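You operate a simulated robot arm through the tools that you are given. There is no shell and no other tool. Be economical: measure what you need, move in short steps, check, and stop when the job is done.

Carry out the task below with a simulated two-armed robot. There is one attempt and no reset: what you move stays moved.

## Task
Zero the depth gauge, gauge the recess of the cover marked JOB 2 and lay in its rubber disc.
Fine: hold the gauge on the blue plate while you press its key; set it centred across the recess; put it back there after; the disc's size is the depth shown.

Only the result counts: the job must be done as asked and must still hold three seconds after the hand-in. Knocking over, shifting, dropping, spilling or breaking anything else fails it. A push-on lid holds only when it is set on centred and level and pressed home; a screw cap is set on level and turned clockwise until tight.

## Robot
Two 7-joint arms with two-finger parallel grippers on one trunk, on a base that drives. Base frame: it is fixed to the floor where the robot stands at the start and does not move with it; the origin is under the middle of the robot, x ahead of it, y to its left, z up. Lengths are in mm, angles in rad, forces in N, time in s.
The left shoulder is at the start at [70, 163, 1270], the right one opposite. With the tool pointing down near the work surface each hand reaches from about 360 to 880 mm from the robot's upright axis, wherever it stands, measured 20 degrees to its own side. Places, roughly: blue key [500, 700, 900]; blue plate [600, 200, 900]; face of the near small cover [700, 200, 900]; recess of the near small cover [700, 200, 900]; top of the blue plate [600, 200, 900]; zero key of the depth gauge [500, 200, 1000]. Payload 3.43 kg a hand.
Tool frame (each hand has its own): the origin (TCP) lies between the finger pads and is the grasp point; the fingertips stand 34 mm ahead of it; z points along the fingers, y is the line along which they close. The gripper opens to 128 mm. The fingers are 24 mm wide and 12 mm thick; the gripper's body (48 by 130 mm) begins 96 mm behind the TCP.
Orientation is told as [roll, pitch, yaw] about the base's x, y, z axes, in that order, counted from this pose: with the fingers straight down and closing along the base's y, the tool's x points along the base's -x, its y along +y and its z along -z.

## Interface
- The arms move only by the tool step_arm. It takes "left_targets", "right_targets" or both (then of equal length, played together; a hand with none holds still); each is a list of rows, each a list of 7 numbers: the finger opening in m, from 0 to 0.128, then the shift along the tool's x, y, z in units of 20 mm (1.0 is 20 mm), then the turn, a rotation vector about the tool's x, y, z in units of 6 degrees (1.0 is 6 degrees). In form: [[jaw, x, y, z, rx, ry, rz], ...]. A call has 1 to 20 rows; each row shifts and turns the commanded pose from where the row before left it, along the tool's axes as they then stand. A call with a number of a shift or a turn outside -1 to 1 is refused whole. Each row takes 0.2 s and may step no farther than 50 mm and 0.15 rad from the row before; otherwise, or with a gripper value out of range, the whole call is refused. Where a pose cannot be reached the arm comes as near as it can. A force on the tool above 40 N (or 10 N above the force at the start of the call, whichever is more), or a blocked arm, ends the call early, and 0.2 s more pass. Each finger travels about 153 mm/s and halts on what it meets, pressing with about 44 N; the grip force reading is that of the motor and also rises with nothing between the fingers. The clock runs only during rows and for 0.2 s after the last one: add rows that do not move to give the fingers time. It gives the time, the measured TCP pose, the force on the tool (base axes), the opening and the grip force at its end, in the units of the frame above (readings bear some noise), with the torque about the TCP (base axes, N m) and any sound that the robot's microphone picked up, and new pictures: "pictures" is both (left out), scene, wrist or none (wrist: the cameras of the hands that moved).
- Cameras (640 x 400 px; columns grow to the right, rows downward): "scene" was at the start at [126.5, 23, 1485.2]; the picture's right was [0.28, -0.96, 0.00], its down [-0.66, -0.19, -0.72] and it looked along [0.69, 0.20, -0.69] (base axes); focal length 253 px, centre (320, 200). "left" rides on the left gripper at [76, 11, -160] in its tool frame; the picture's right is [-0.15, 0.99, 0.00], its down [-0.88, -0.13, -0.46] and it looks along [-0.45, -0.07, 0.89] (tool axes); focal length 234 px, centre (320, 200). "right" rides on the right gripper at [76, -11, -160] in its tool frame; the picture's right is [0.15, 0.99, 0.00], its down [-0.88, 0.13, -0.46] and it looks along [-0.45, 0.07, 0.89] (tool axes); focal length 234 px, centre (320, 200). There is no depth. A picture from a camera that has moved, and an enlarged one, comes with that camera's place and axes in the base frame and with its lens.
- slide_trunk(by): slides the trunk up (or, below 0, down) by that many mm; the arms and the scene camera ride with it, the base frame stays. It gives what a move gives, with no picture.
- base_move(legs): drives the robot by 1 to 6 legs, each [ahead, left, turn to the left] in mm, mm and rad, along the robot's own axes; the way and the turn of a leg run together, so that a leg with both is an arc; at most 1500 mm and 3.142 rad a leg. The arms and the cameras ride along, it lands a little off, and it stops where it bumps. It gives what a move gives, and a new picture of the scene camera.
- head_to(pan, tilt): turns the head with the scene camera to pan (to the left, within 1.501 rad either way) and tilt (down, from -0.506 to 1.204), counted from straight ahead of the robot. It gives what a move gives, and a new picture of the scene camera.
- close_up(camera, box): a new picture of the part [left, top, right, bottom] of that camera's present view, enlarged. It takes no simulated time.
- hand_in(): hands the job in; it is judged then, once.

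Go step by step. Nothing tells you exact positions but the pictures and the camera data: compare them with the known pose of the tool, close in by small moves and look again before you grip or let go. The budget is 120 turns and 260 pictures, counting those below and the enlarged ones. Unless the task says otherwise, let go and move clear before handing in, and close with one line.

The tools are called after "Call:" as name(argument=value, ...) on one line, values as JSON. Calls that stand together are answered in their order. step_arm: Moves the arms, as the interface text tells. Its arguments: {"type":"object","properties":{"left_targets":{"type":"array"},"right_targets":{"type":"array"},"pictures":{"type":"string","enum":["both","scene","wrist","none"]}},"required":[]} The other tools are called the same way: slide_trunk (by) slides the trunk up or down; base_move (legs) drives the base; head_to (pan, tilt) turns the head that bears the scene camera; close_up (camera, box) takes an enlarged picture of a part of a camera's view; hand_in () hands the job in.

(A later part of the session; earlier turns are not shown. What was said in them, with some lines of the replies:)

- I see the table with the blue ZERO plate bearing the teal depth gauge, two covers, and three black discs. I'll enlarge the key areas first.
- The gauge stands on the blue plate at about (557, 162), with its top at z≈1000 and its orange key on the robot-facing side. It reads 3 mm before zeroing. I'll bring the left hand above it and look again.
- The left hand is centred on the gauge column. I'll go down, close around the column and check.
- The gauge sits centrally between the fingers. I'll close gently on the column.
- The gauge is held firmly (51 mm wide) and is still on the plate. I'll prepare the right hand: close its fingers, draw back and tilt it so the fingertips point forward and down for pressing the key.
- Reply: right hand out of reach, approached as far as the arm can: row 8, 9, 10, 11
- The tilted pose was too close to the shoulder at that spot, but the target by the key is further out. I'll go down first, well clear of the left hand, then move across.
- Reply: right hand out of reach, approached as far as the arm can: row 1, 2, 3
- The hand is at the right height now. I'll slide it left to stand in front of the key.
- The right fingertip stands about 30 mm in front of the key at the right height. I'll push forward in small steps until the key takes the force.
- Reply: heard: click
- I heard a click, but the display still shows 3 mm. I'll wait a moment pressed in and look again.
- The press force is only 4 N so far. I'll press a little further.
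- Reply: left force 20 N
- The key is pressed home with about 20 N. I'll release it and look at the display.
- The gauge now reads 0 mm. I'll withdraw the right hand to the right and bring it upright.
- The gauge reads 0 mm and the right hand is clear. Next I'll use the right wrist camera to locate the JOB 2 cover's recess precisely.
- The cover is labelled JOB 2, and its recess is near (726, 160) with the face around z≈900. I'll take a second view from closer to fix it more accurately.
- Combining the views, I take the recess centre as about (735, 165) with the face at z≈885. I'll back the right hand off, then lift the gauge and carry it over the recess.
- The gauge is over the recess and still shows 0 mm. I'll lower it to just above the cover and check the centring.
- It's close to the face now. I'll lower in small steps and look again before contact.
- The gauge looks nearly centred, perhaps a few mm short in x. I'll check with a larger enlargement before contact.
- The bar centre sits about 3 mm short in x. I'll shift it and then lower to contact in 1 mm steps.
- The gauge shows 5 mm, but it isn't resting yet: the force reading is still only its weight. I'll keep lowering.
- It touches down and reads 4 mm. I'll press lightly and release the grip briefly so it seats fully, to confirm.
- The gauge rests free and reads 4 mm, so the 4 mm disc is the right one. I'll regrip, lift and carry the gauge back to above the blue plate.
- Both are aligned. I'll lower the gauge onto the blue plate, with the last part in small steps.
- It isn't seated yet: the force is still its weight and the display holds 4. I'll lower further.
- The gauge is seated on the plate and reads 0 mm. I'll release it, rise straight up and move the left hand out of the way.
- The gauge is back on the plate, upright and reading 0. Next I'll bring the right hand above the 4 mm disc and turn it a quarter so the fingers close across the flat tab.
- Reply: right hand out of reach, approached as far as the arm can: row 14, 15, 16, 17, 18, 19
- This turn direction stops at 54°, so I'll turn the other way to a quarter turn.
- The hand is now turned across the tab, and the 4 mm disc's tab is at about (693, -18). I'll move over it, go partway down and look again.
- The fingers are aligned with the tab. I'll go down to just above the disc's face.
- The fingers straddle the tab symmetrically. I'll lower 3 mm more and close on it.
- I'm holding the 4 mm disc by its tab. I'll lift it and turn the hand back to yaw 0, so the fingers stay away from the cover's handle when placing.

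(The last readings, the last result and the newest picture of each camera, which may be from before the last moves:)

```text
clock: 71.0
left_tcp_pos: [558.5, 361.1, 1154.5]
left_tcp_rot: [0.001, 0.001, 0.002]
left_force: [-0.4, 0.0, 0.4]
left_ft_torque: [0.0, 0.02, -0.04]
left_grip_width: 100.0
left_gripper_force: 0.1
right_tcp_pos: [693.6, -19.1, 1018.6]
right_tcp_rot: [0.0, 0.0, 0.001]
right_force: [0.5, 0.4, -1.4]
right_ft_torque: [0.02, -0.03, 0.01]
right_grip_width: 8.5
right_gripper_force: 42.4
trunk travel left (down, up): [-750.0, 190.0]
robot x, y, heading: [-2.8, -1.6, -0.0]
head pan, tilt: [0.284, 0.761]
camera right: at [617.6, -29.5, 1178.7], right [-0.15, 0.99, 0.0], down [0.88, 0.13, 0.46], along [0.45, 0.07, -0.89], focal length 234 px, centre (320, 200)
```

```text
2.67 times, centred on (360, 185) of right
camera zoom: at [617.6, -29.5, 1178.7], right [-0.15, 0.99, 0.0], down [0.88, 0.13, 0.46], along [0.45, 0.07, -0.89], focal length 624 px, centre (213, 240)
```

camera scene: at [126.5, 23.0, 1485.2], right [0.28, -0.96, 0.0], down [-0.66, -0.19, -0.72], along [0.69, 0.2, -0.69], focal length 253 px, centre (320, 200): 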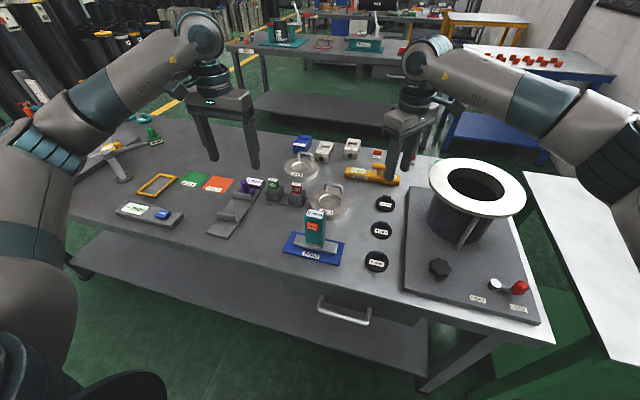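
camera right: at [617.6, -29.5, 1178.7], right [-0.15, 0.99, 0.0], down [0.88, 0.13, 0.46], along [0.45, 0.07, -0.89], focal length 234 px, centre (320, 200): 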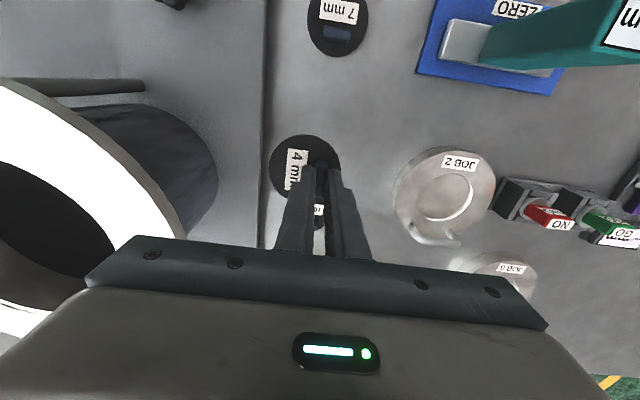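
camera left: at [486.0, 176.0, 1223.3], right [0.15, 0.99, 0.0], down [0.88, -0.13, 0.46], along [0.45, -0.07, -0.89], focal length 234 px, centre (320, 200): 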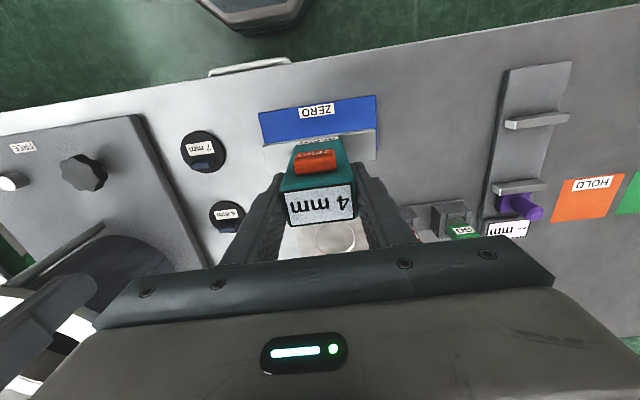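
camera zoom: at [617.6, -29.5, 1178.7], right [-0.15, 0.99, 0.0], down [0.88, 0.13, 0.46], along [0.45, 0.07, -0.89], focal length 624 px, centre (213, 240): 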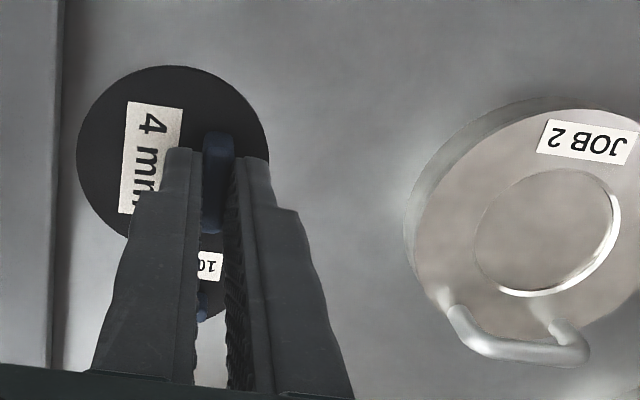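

The disc hangs level from the tab. I'll carry it over the JOB 2 cover.

Call:
step_arm(right_targets=[[0, -0.225, 0.99, 0, 0, 0, 0], [0, -0.225, 0.99, 0, 0, 0, 0], [0, -0.225, 0.99, 0, 0, 0, 0], [0, -0.225, 0.99, 0, 0, 0, 0], [0, -0.225, 0.99, 0, 0, 0, 0], [0, -0.225, 0.99, 0, 0, 0, 0], [0, -0.225, 0.99, 0, 0, 0, 0], [0, -0.225, 0.99, 0, 0, 0, 0], [0, -0.225, 0.99, 0, 0, 0, 0], [0, -0.225, 0.99, 0, 0, 0, 0], [0, 0, 0, 0, 0, 0, 0]], pictures="both")

Call:
close_up(camera="right", box=[250, 100, 410, 200])

Call:
close_up(camera="scene", box=[280, 130, 400, 250])

```text
clock: 73.4
left_tcp_pos: [560.0, 363.0, 1153.9]
left_tcp_rot: [-0.003, 0.0, 0.002]
left_force: [0.5, -0.1, -0.4]
left_ft_torque: [0.0, -0.04, 0.01]
left_grip_width: 100.1
left_gripper_force: 0.1
right_tcp_pos: [724.4, 154.8, 1020.8]
right_tcp_rot: [0.0, 0.0, -0.001]
right_force: [0.1, 1.0, 0.6]
right_ft_torque: [-0.02, 0.01, -0.01]
right_grip_width: 8.4
right_gripper_force: 42.1
right hand out of reach, approached as far as the arm can: row 9, 10
trunk travel left (down, up): [-750.0, 190.0]
robot x, y, heading: [-0.7, -1.3, -0.001]
head pan, tilt: [0.284, 0.761]
camera scene: at [126.2, 24.0, 1485.2], right [0.28, -0.96, 0.0], down [-0.66, -0.19, -0.72], along [0.69, 0.2, -0.69], focal length 253 px, centre (320, 200)
camera right: at [648.9, 143.9, 1180.3], right [-0.15, 0.99, 0.0], down [0.88, 0.13, 0.46], along [0.45, 0.07, -0.89], focal length 234 px, centre (320, 200)
```

scene: 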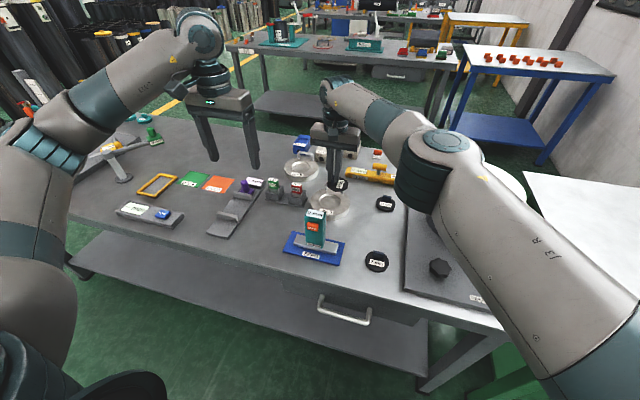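
right: 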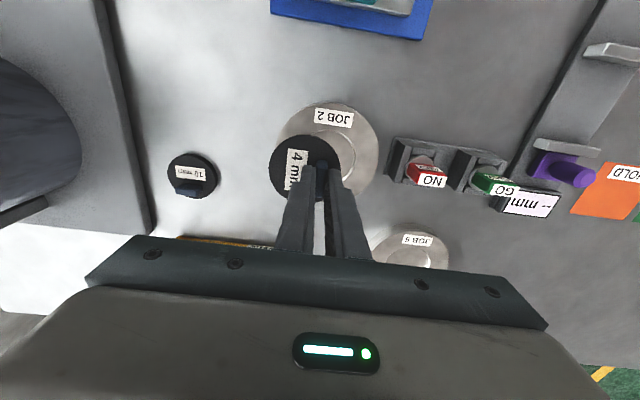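

```text
4.00 times, centred on (330, 150) of right
camera zoom: at [648.9, 143.9, 1180.3], right [-0.15, 0.99, 0.0], down [0.88, 0.13, 0.46], along [0.45, 0.07, -0.89], focal length 937 px, centre (280, 400)
```

zoom: 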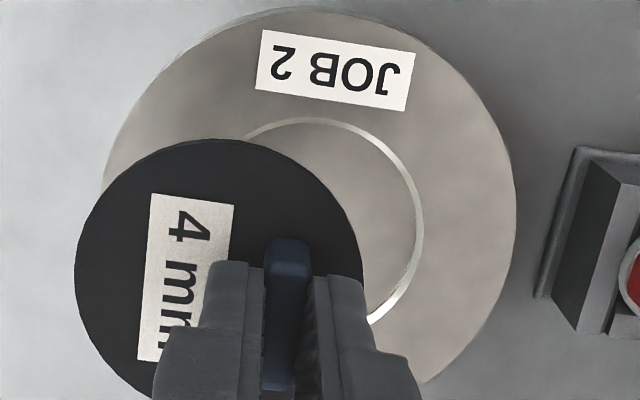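

```text
3.33 times, centred on (340, 190) of scene
camera zoom: at [126.2, 24.0, 1485.2], right [0.28, -0.96, 0.0], down [-0.66, -0.19, -0.72], along [0.69, 0.2, -0.69], focal length 844 px, centre (253, 233)
```

zoom: 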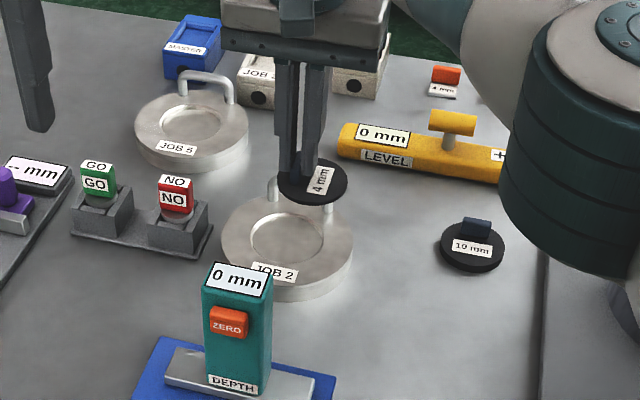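

The right arm reaches its limit just short of the recess. I'll drive the base 60 mm to the left to gain reach.

Call:
base_move(legs=[[0, 60, 0]])

Call:
step_arm(right_targets=[[0, -0.23, -0.6, 0, 0, 0, 0], [0, -0.23, -0.6, 0, 0, 0, 0], [0, -0.23, -0.58, 0, 0, 0, 0], [0, 0, 0, 0, 0, 0, 0]], pictures="wrist")

Call:
close_up(camera="right", box=[250, 80, 410, 200])

```text
clock: 74.4
left_tcp_pos: [560.7, 415.8, 1155.4]
left_tcp_rot: [0.003, 0.002, -0.002]
left_force: [0.9, 0.2, 0.3]
left_ft_torque: [0.08, 0.0, -0.01]
left_grip_width: 99.8
left_gripper_force: 0.1
right_tcp_pos: [725.2, 208.7, 1021.2]
right_tcp_rot: [0.001, 0.001, -0.003]
right_force: [0.2, 0.0, -1.1]
right_ft_torque: [0.05, -0.02, 0.0]
right_grip_width: 8.5
right_gripper_force: 42.4
trunk travel left (down, up): [-750.0, 190.0]
robot x, y, heading: [-2.6, 56.1, -0.001]
head pan, tilt: [0.284, 0.761]
camera scene: at [126.4, 77.2, 1485.4], right [0.28, -0.96, 0.0], down [-0.66, -0.19, -0.72], along [0.7, 0.2, -0.69], focal length 253 px, centre (320, 200)
```

scene: 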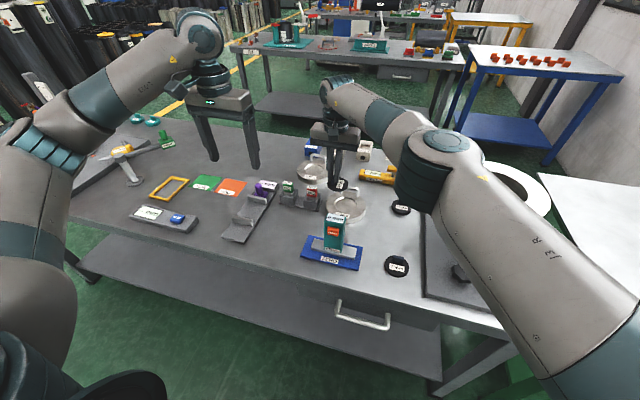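

```text
clock: 75.4
left_tcp_pos: [559.3, 418.5, 1155.1]
left_tcp_rot: [0.0, -0.001, -0.002]
left_force: [0.0, 0.7, 0.5]
left_ft_torque: [0.0, -0.01, 0.01]
left_grip_width: 100.0
left_gripper_force: 0.0
right_tcp_pos: [738.6, 175.0, 1021.6]
right_tcp_rot: [-0.001, 0.001, -0.002]
right_force: [0.5, 0.3, -0.4]
right_ft_torque: [0.0, 0.0, -0.02]
right_grip_width: 8.2
right_gripper_force: 42.2
trunk travel left (down, up): [-750.0, 190.0]
robot x, y, heading: [-1.5, 61.1, -0.002]
head pan, tilt: [0.284, 0.761]
camera right: at [663.0, 165.0, 1181.2], right [-0.14, 0.99, 0.0], down [0.88, 0.13, 0.46], along [0.45, 0.07, -0.89], focal length 234 px, centre (320, 200)
```

right: 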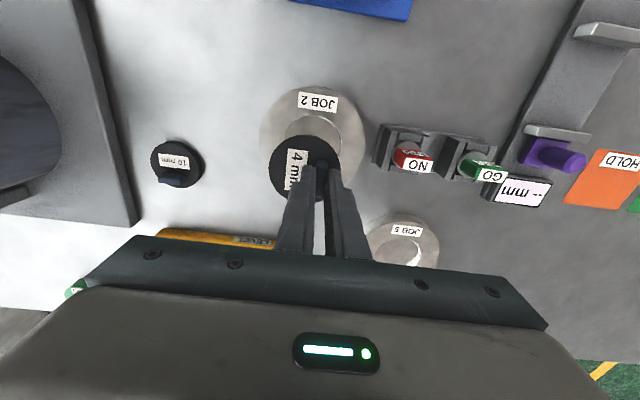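

```text
3.33 times, centred on (330, 140) of right
camera zoom: at [663.0, 165.0, 1181.2], right [-0.14, 0.99, 0.0], down [0.88, 0.13, 0.46], along [0.45, 0.07, -0.89], focal length 781 px, centre (287, 400)
```

zoom: 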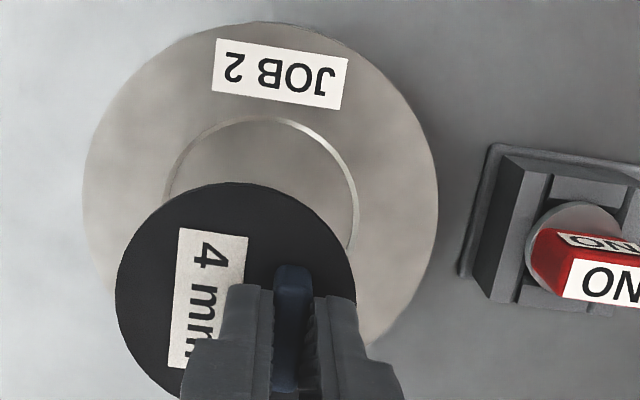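

The disc is about 4 mm short in y. I'll correct that and lower toward the face, then compare the disc with the recess rim.

Call:
step_arm(right_targets=[[0, 0, 0.21, 0.8, 0, 0, 0], [0, 0, 0, 0.8, 0, 0, 0], [0, 0, 0, 0.8, 0, 0, 0], [0, 0, 0, 0.8, 0, 0, 0], [0, 0, 0, 0.6, 0, 0, 0], [0, 0, 0, 0, 0, 0, 0]], pictures="none")

Call:
close_up(camera="right", box=[240, 90, 400, 210])

Call:
close_up(camera="scene", box=[300, 160, 390, 240])

```text
clock: 76.8
left_tcp_pos: [560.4, 420.1, 1154.8]
left_tcp_rot: [0.0, 0.0, -0.003]
left_force: [0.0, 0.6, 0.2]
left_ft_torque: [0.0, 0.01, 0.02]
left_grip_width: 99.9
left_gripper_force: 0.0
right_tcp_pos: [737.1, 181.1, 942.1]
right_tcp_rot: [-0.001, 0.0, -0.002]
right_force: [0.8, -0.2, 0.1]
right_ft_torque: [-0.04, -0.02, -0.01]
right_grip_width: 8.6
right_gripper_force: 42.6
trunk travel left (down, up): [-750.0, 190.0]
robot x, y, heading: [0.7, 62.1, 0.0]
head pan, tilt: [0.284, 0.761]
```

```text
3.33 times, centred on (320, 150) of right
camera zoom: at [661.2, 170.3, 1102.2], right [-0.14, 0.99, 0.0], down [0.88, 0.13, 0.46], along [0.45, 0.07, -0.89], focal length 781 px, centre (320, 367)
```

zoom: 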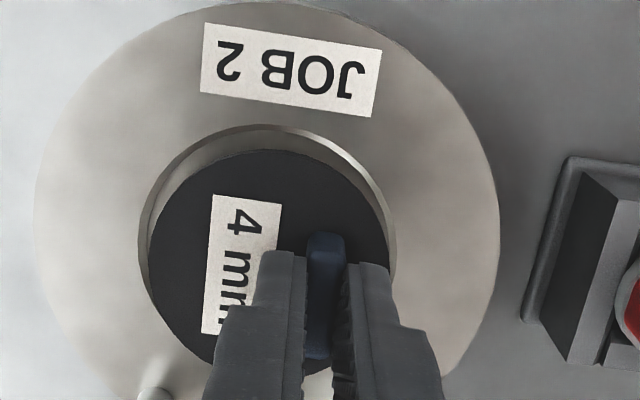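

```text
5.00 times, centred on (345, 200) of scene
camera zoom: at [126.4, 81.0, 1485.2], right [0.28, -0.96, 0.0], down [-0.66, -0.19, -0.72], along [0.69, 0.2, -0.69], focal length 1266 px, centre (195, 200)
```

zoom: 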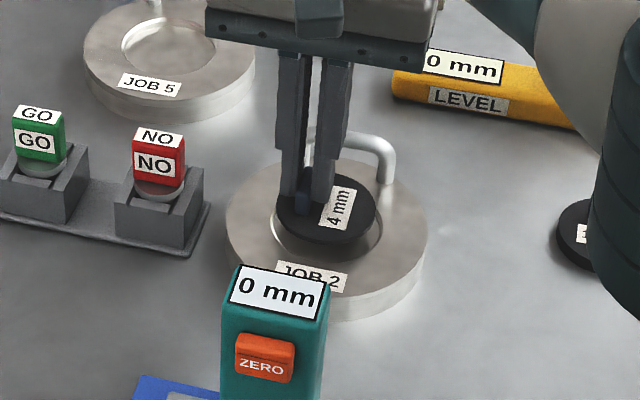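

The disc is concentric with the recess to within about 2 mm. I'll make a small correction and lower it in.

Call:
step_arm(right_targets=[[0, -0.07, -0.04, 0.2, 0, 0, 0], [0, 0, 0, 0.2, 0, 0, 0], [0, 0, 0, 0.1, 0, 0, 0], [0, 0, 0, 0, 0, 0, 0]], pictures="none")

Call:
close_up(camera="right", box=[240, 90, 400, 210])

```text
clock: 77.8
left_tcp_pos: [559.6, 420.0, 1154.3]
left_tcp_rot: [-0.001, 0.001, -0.004]
left_force: [-0.7, 0.0, -0.3]
left_ft_torque: [0.03, -0.01, -0.01]
left_grip_width: 100.0
left_gripper_force: 0.1
right_tcp_pos: [738.5, 179.1, 934.0]
right_tcp_rot: [-0.001, 0.0, -0.003]
right_force: [0.7, -0.4, 0.2]
right_ft_torque: [0.02, -0.02, 0.0]
right_grip_width: 8.5
right_gripper_force: 42.5
trunk travel left (down, up): [-750.0, 190.0]
robot x, y, heading: [-2.4, 57.1, -0.002]
head pan, tilt: [0.284, 0.761]
```

```text
3.33 times, centred on (320, 150) of right
camera zoom: at [663.9, 168.5, 1094.0], right [-0.14, 0.99, 0.0], down [0.88, 0.13, 0.46], along [0.45, 0.07, -0.89], focal length 781 px, centre (320, 367)
```

zoom: 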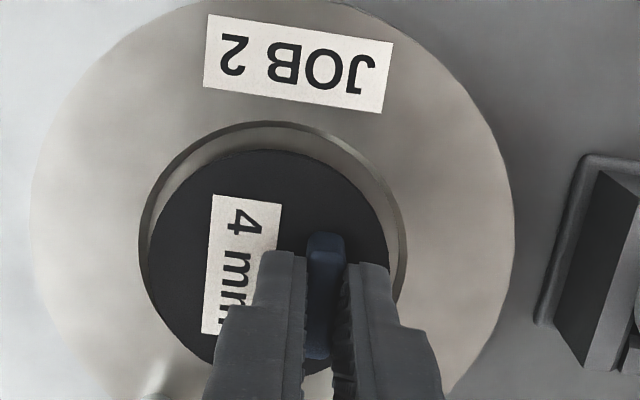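

The disc needs about 1.3 mm more in y. I'll correct that and keep lowering.

Call:
step_arm(right_targets=[[0, 0, 0.065, 0.1, 0, 0, 0], [0, 0, 0, 0.1, 0, 0, 0], [0, 0, 0, 0.05, 0, 0, 0], [0, 0, 0, 0, 0, 0, 0]], pictures="none")

Call:
close_up(camera="right", box=[240, 90, 400, 210])

```text
clock: 78.8
left_tcp_pos: [561.1, 419.2, 1155.5]
left_tcp_rot: [-0.002, 0.0, -0.001]
left_force: [0.4, -0.2, -0.1]
left_ft_torque: [-0.02, 0.02, 0.02]
left_grip_width: 100.0
left_gripper_force: 0.0
right_tcp_pos: [738.9, 179.4, 930.2]
right_tcp_rot: [0.002, 0.0, -0.003]
right_force: [-0.5, 0.3, -0.3]
right_ft_torque: [0.0, -0.02, 0.02]
right_grip_width: 8.7
right_gripper_force: 42.0
trunk travel left (down, up): [-750.0, 190.0]
robot x, y, heading: [-1.8, 55.8, 0.001]
head pan, tilt: [0.284, 0.761]
```

```text
3.33 times, centred on (320, 150) of right
camera zoom: at [664.0, 169.4, 1089.4], right [-0.14, 0.99, 0.0], down [0.88, 0.13, 0.46], along [0.45, 0.07, -0.89], focal length 781 px, centre (320, 367)
```

zoom: 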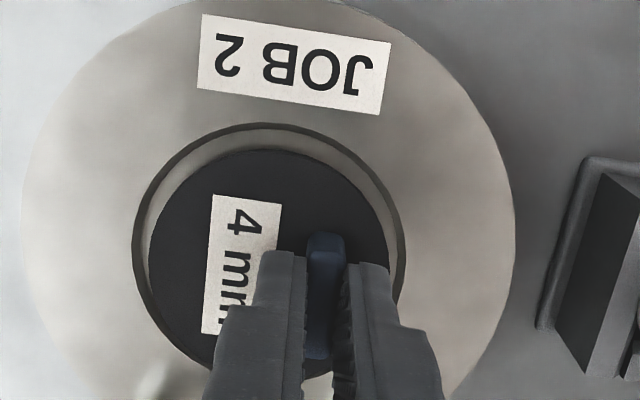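

It's centred. I'll lower in 1 mm steps until contact.

Call:
step_arm(right_targets=[[0, 0, 0, 0.05, 0, 0, 0], [0, 0, 0, 0.05, 0, 0, 0], [0, 0, 0, 0.05, 0, 0, 0], [0, 0, 0, 0, 0, 0, 0]], pictures="none")

Call:
close_up(camera="right", box=[240, 90, 400, 210])

```text
clock: 79.8
left_tcp_pos: [560.5, 419.7, 1154.7]
left_tcp_rot: [-0.002, -0.002, -0.003]
left_force: [0.7, 0.5, 0.6]
left_ft_torque: [0.02, 0.01, 0.0]
left_grip_width: 99.7
left_gripper_force: 0.1
right_tcp_pos: [739.3, 180.3, 926.5]
right_tcp_rot: [0.001, -0.002, -0.003]
right_force: [0.4, -0.2, -0.6]
right_ft_torque: [0.01, 0.02, -0.03]
right_grip_width: 8.5
right_gripper_force: 42.2
trunk travel left (down, up): [-750.0, 190.0]
robot x, y, heading: [-0.4, 57.1, -0.003]
head pan, tilt: [0.284, 0.761]
```

```text
3.33 times, centred on (320, 150) of right
camera zoom: at [664.0, 168.7, 1086.2], right [-0.14, 0.99, 0.0], down [0.88, 0.13, 0.46], along [0.45, 0.07, -0.89], focal length 781 px, centre (320, 367)
```

zoom: 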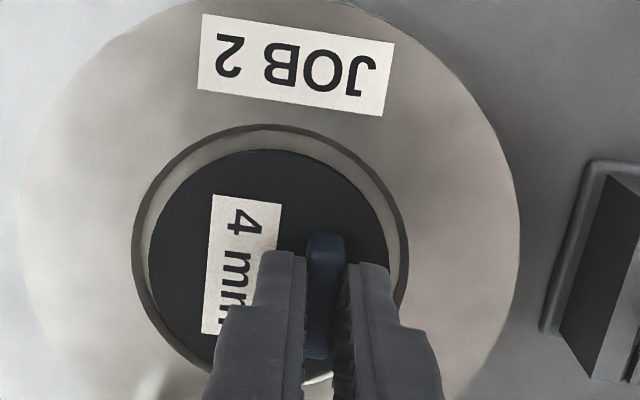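

Call:
step_arm(right_targets=[[0, 0, 0, 0.05, 0, 0, 0], [0, 0, 0, 0.05, 0, 0, 0], [0, 0, 0, 0, 0, 0, 0]], pictures="none")

Call:
close_up(camera="right", box=[240, 90, 400, 210])

```text
clock: 80.6
left_tcp_pos: [558.5, 419.8, 1154.9]
left_tcp_rot: [0.0, 0.0, -0.002]
left_force: [0.5, -0.5, -1.0]
left_ft_torque: [0.04, 0.02, 0.03]
left_grip_width: 99.8
left_gripper_force: 0.1
right_tcp_pos: [739.7, 178.9, 925.2]
right_tcp_rot: [0.001, -0.006, -0.002]
right_force: [2.2, 2.0, 6.2]
right_ft_torque: [0.01, -0.01, 0.0]
right_grip_width: 8.7
right_gripper_force: 42.3
trunk travel left (down, up): [-750.0, 190.0]
robot x, y, heading: [1.6, 58.8, 0.001]
head pan, tilt: [0.284, 0.761]
```

```text
3.33 times, centred on (320, 150) of right
camera zoom: at [663.5, 168.7, 1085.1], right [-0.14, 0.99, 0.0], down [0.88, 0.13, 0.46], along [0.45, 0.07, -0.89], focal length 781 px, centre (320, 367)
```

zoom: 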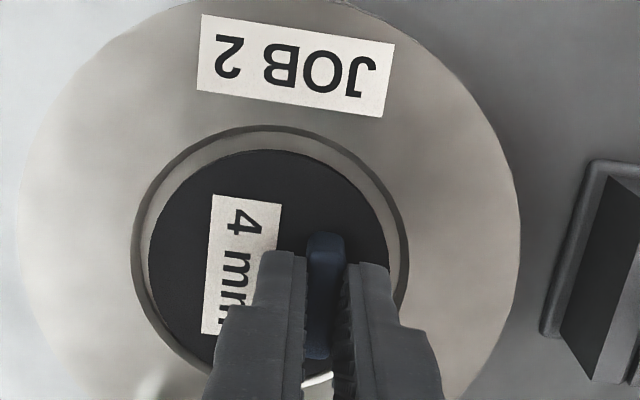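

It has touched the recess floor (6 N) and sits level and centred. I'll open the fingers and rise straight up.

Call:
step_arm(right_targets=[[0, 0, 0, -0.03, 0, 0, 0], [0.012, 0, 0, 0, 0, 0, 0], [0.018, 0, 0, 0, 0, 0, 0], [0.026, 0, 0, 0, 0, 0, 0], [0.03, 0, 0, 0, 0, 0, 0], [0.03, 0, 0, -0.1, 0, 0, 0], [0.03, 0, 0, -0.4, 0, 0, 0], [0.03, 0, 0, -0.8, 0, 0, 0], [0.03, 0, 0, -1, 0, 0, 0], [0.03, 0, 0, -1, 0, 0, 0], [0.03, 0, 0, -1, 0, 0, 0], [0.03, 0, 0, -1, 0, 0, 0], [0.03, 0, 0, -1, 0, 0, 0], [0.03, 0, 0, 0, 0, 0, 0]], pictures="wrist")

Call:
close_up(camera="right", box=[240, 70, 400, 190])

Call:
close_up(camera="scene", box=[300, 160, 390, 240])

```text
clock: 83.6
left_tcp_pos: [560.3, 419.4, 1155.2]
left_tcp_rot: [0.001, 0.0, -0.001]
left_force: [-0.5, 0.6, 0.4]
left_ft_torque: [-0.03, 0.03, 0.0]
left_grip_width: 100.0
left_gripper_force: 0.1
right_tcp_pos: [744.1, 179.7, 1053.8]
right_tcp_rot: [0.0, 0.0, -0.005]
right_force: [-0.1, 0.1, 0.4]
right_ft_torque: [0.01, 0.05, 0.01]
right_grip_width: 30.2
right_gripper_force: 0.0
trunk travel left (down, up): [-750.0, 190.0]
robot x, y, heading: [-1.0, 59.7, -0.0]
head pan, tilt: [0.284, 0.761]
camera right: at [667.8, 169.8, 1213.5], right [-0.14, 0.99, 0.0], down [0.88, 0.13, 0.46], along [0.45, 0.07, -0.89], focal length 234 px, centre (320, 200)
```

right: 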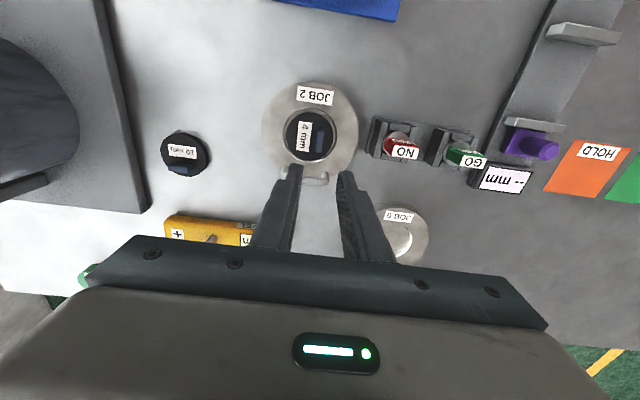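

```text
3.33 times, centred on (320, 130) of right
camera zoom: at [667.8, 169.8, 1213.5], right [-0.14, 0.99, 0.0], down [0.88, 0.13, 0.46], along [0.45, 0.07, -0.89], focal length 781 px, centre (320, 433)
```

zoom: 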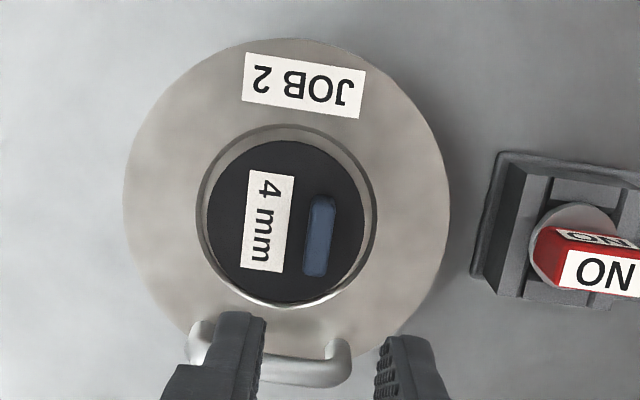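

```text
5.00 times, centred on (345, 200) of scene
camera zoom: at [126.8, 80.9, 1485.2], right [0.28, -0.96, 0.0], down [-0.66, -0.19, -0.72], along [0.69, 0.2, -0.69], focal length 1266 px, centre (195, 200)
```

zoom: 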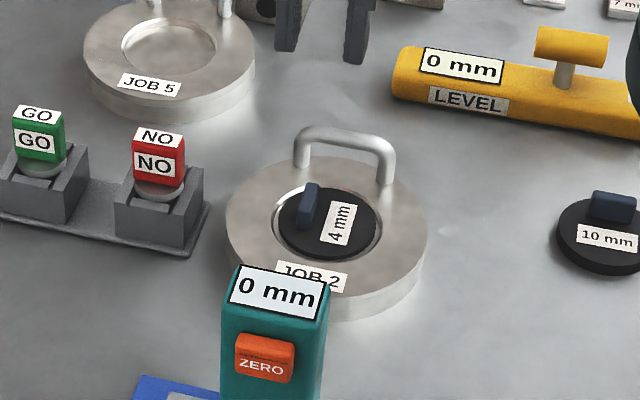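

The disc lies in the recess. I'll zoom in to check that it lies flat inside the rim all round.

Call:
close_up(camera="right", box=[270, 90, 350, 180])

Call:
close_up(camera="scene", box=[330, 180, 395, 225])

```text
4.44 times, centred on (310, 135) of right
camera zoom: at [667.8, 169.8, 1213.5], right [-0.14, 0.99, 0.0], down [0.88, 0.13, 0.46], along [0.45, 0.07, -0.89], focal length 1041 px, centre (364, 489)
```

zoom: 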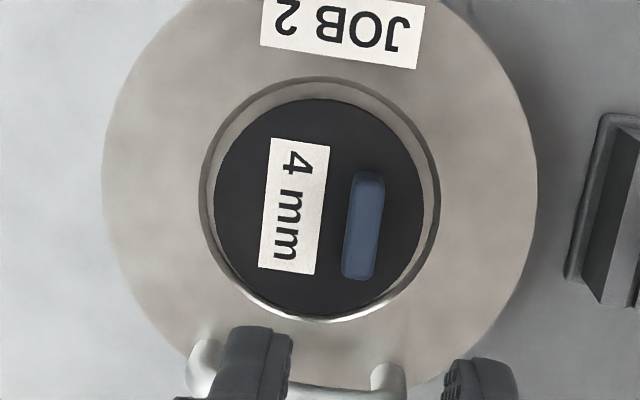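

```text
8.89 times, centred on (362, 202) of scene
camera zoom: at [126.8, 80.9, 1485.2], right [0.28, -0.96, 0.0], down [-0.66, -0.19, -0.72], along [0.69, 0.2, -0.69], focal length 2250 px, centre (-58, 178)
```

zoom: 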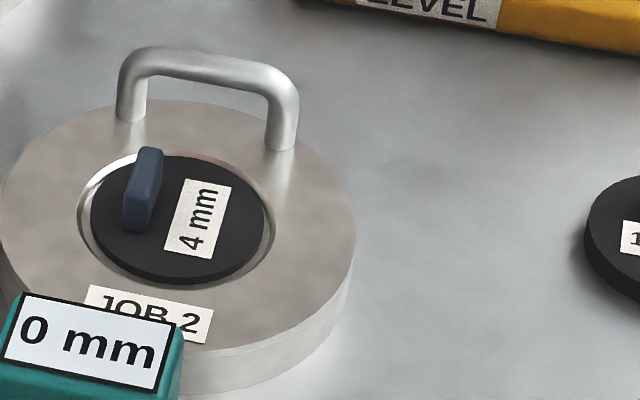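

The 4 mm disc lies flat inside the JOB 2 recess with the rim visible all round, and the gauge stands on the blue plate reading 0. Both hands are clear, so I'm handing in.

Call:
hand_in()

```text
The job is handed in.
```

The gauge was zeroed on the blue plate, the JOB 2 recess measured 4 mm, the gauge is back on the plate, and the 4 mm disc is laid in the recess.
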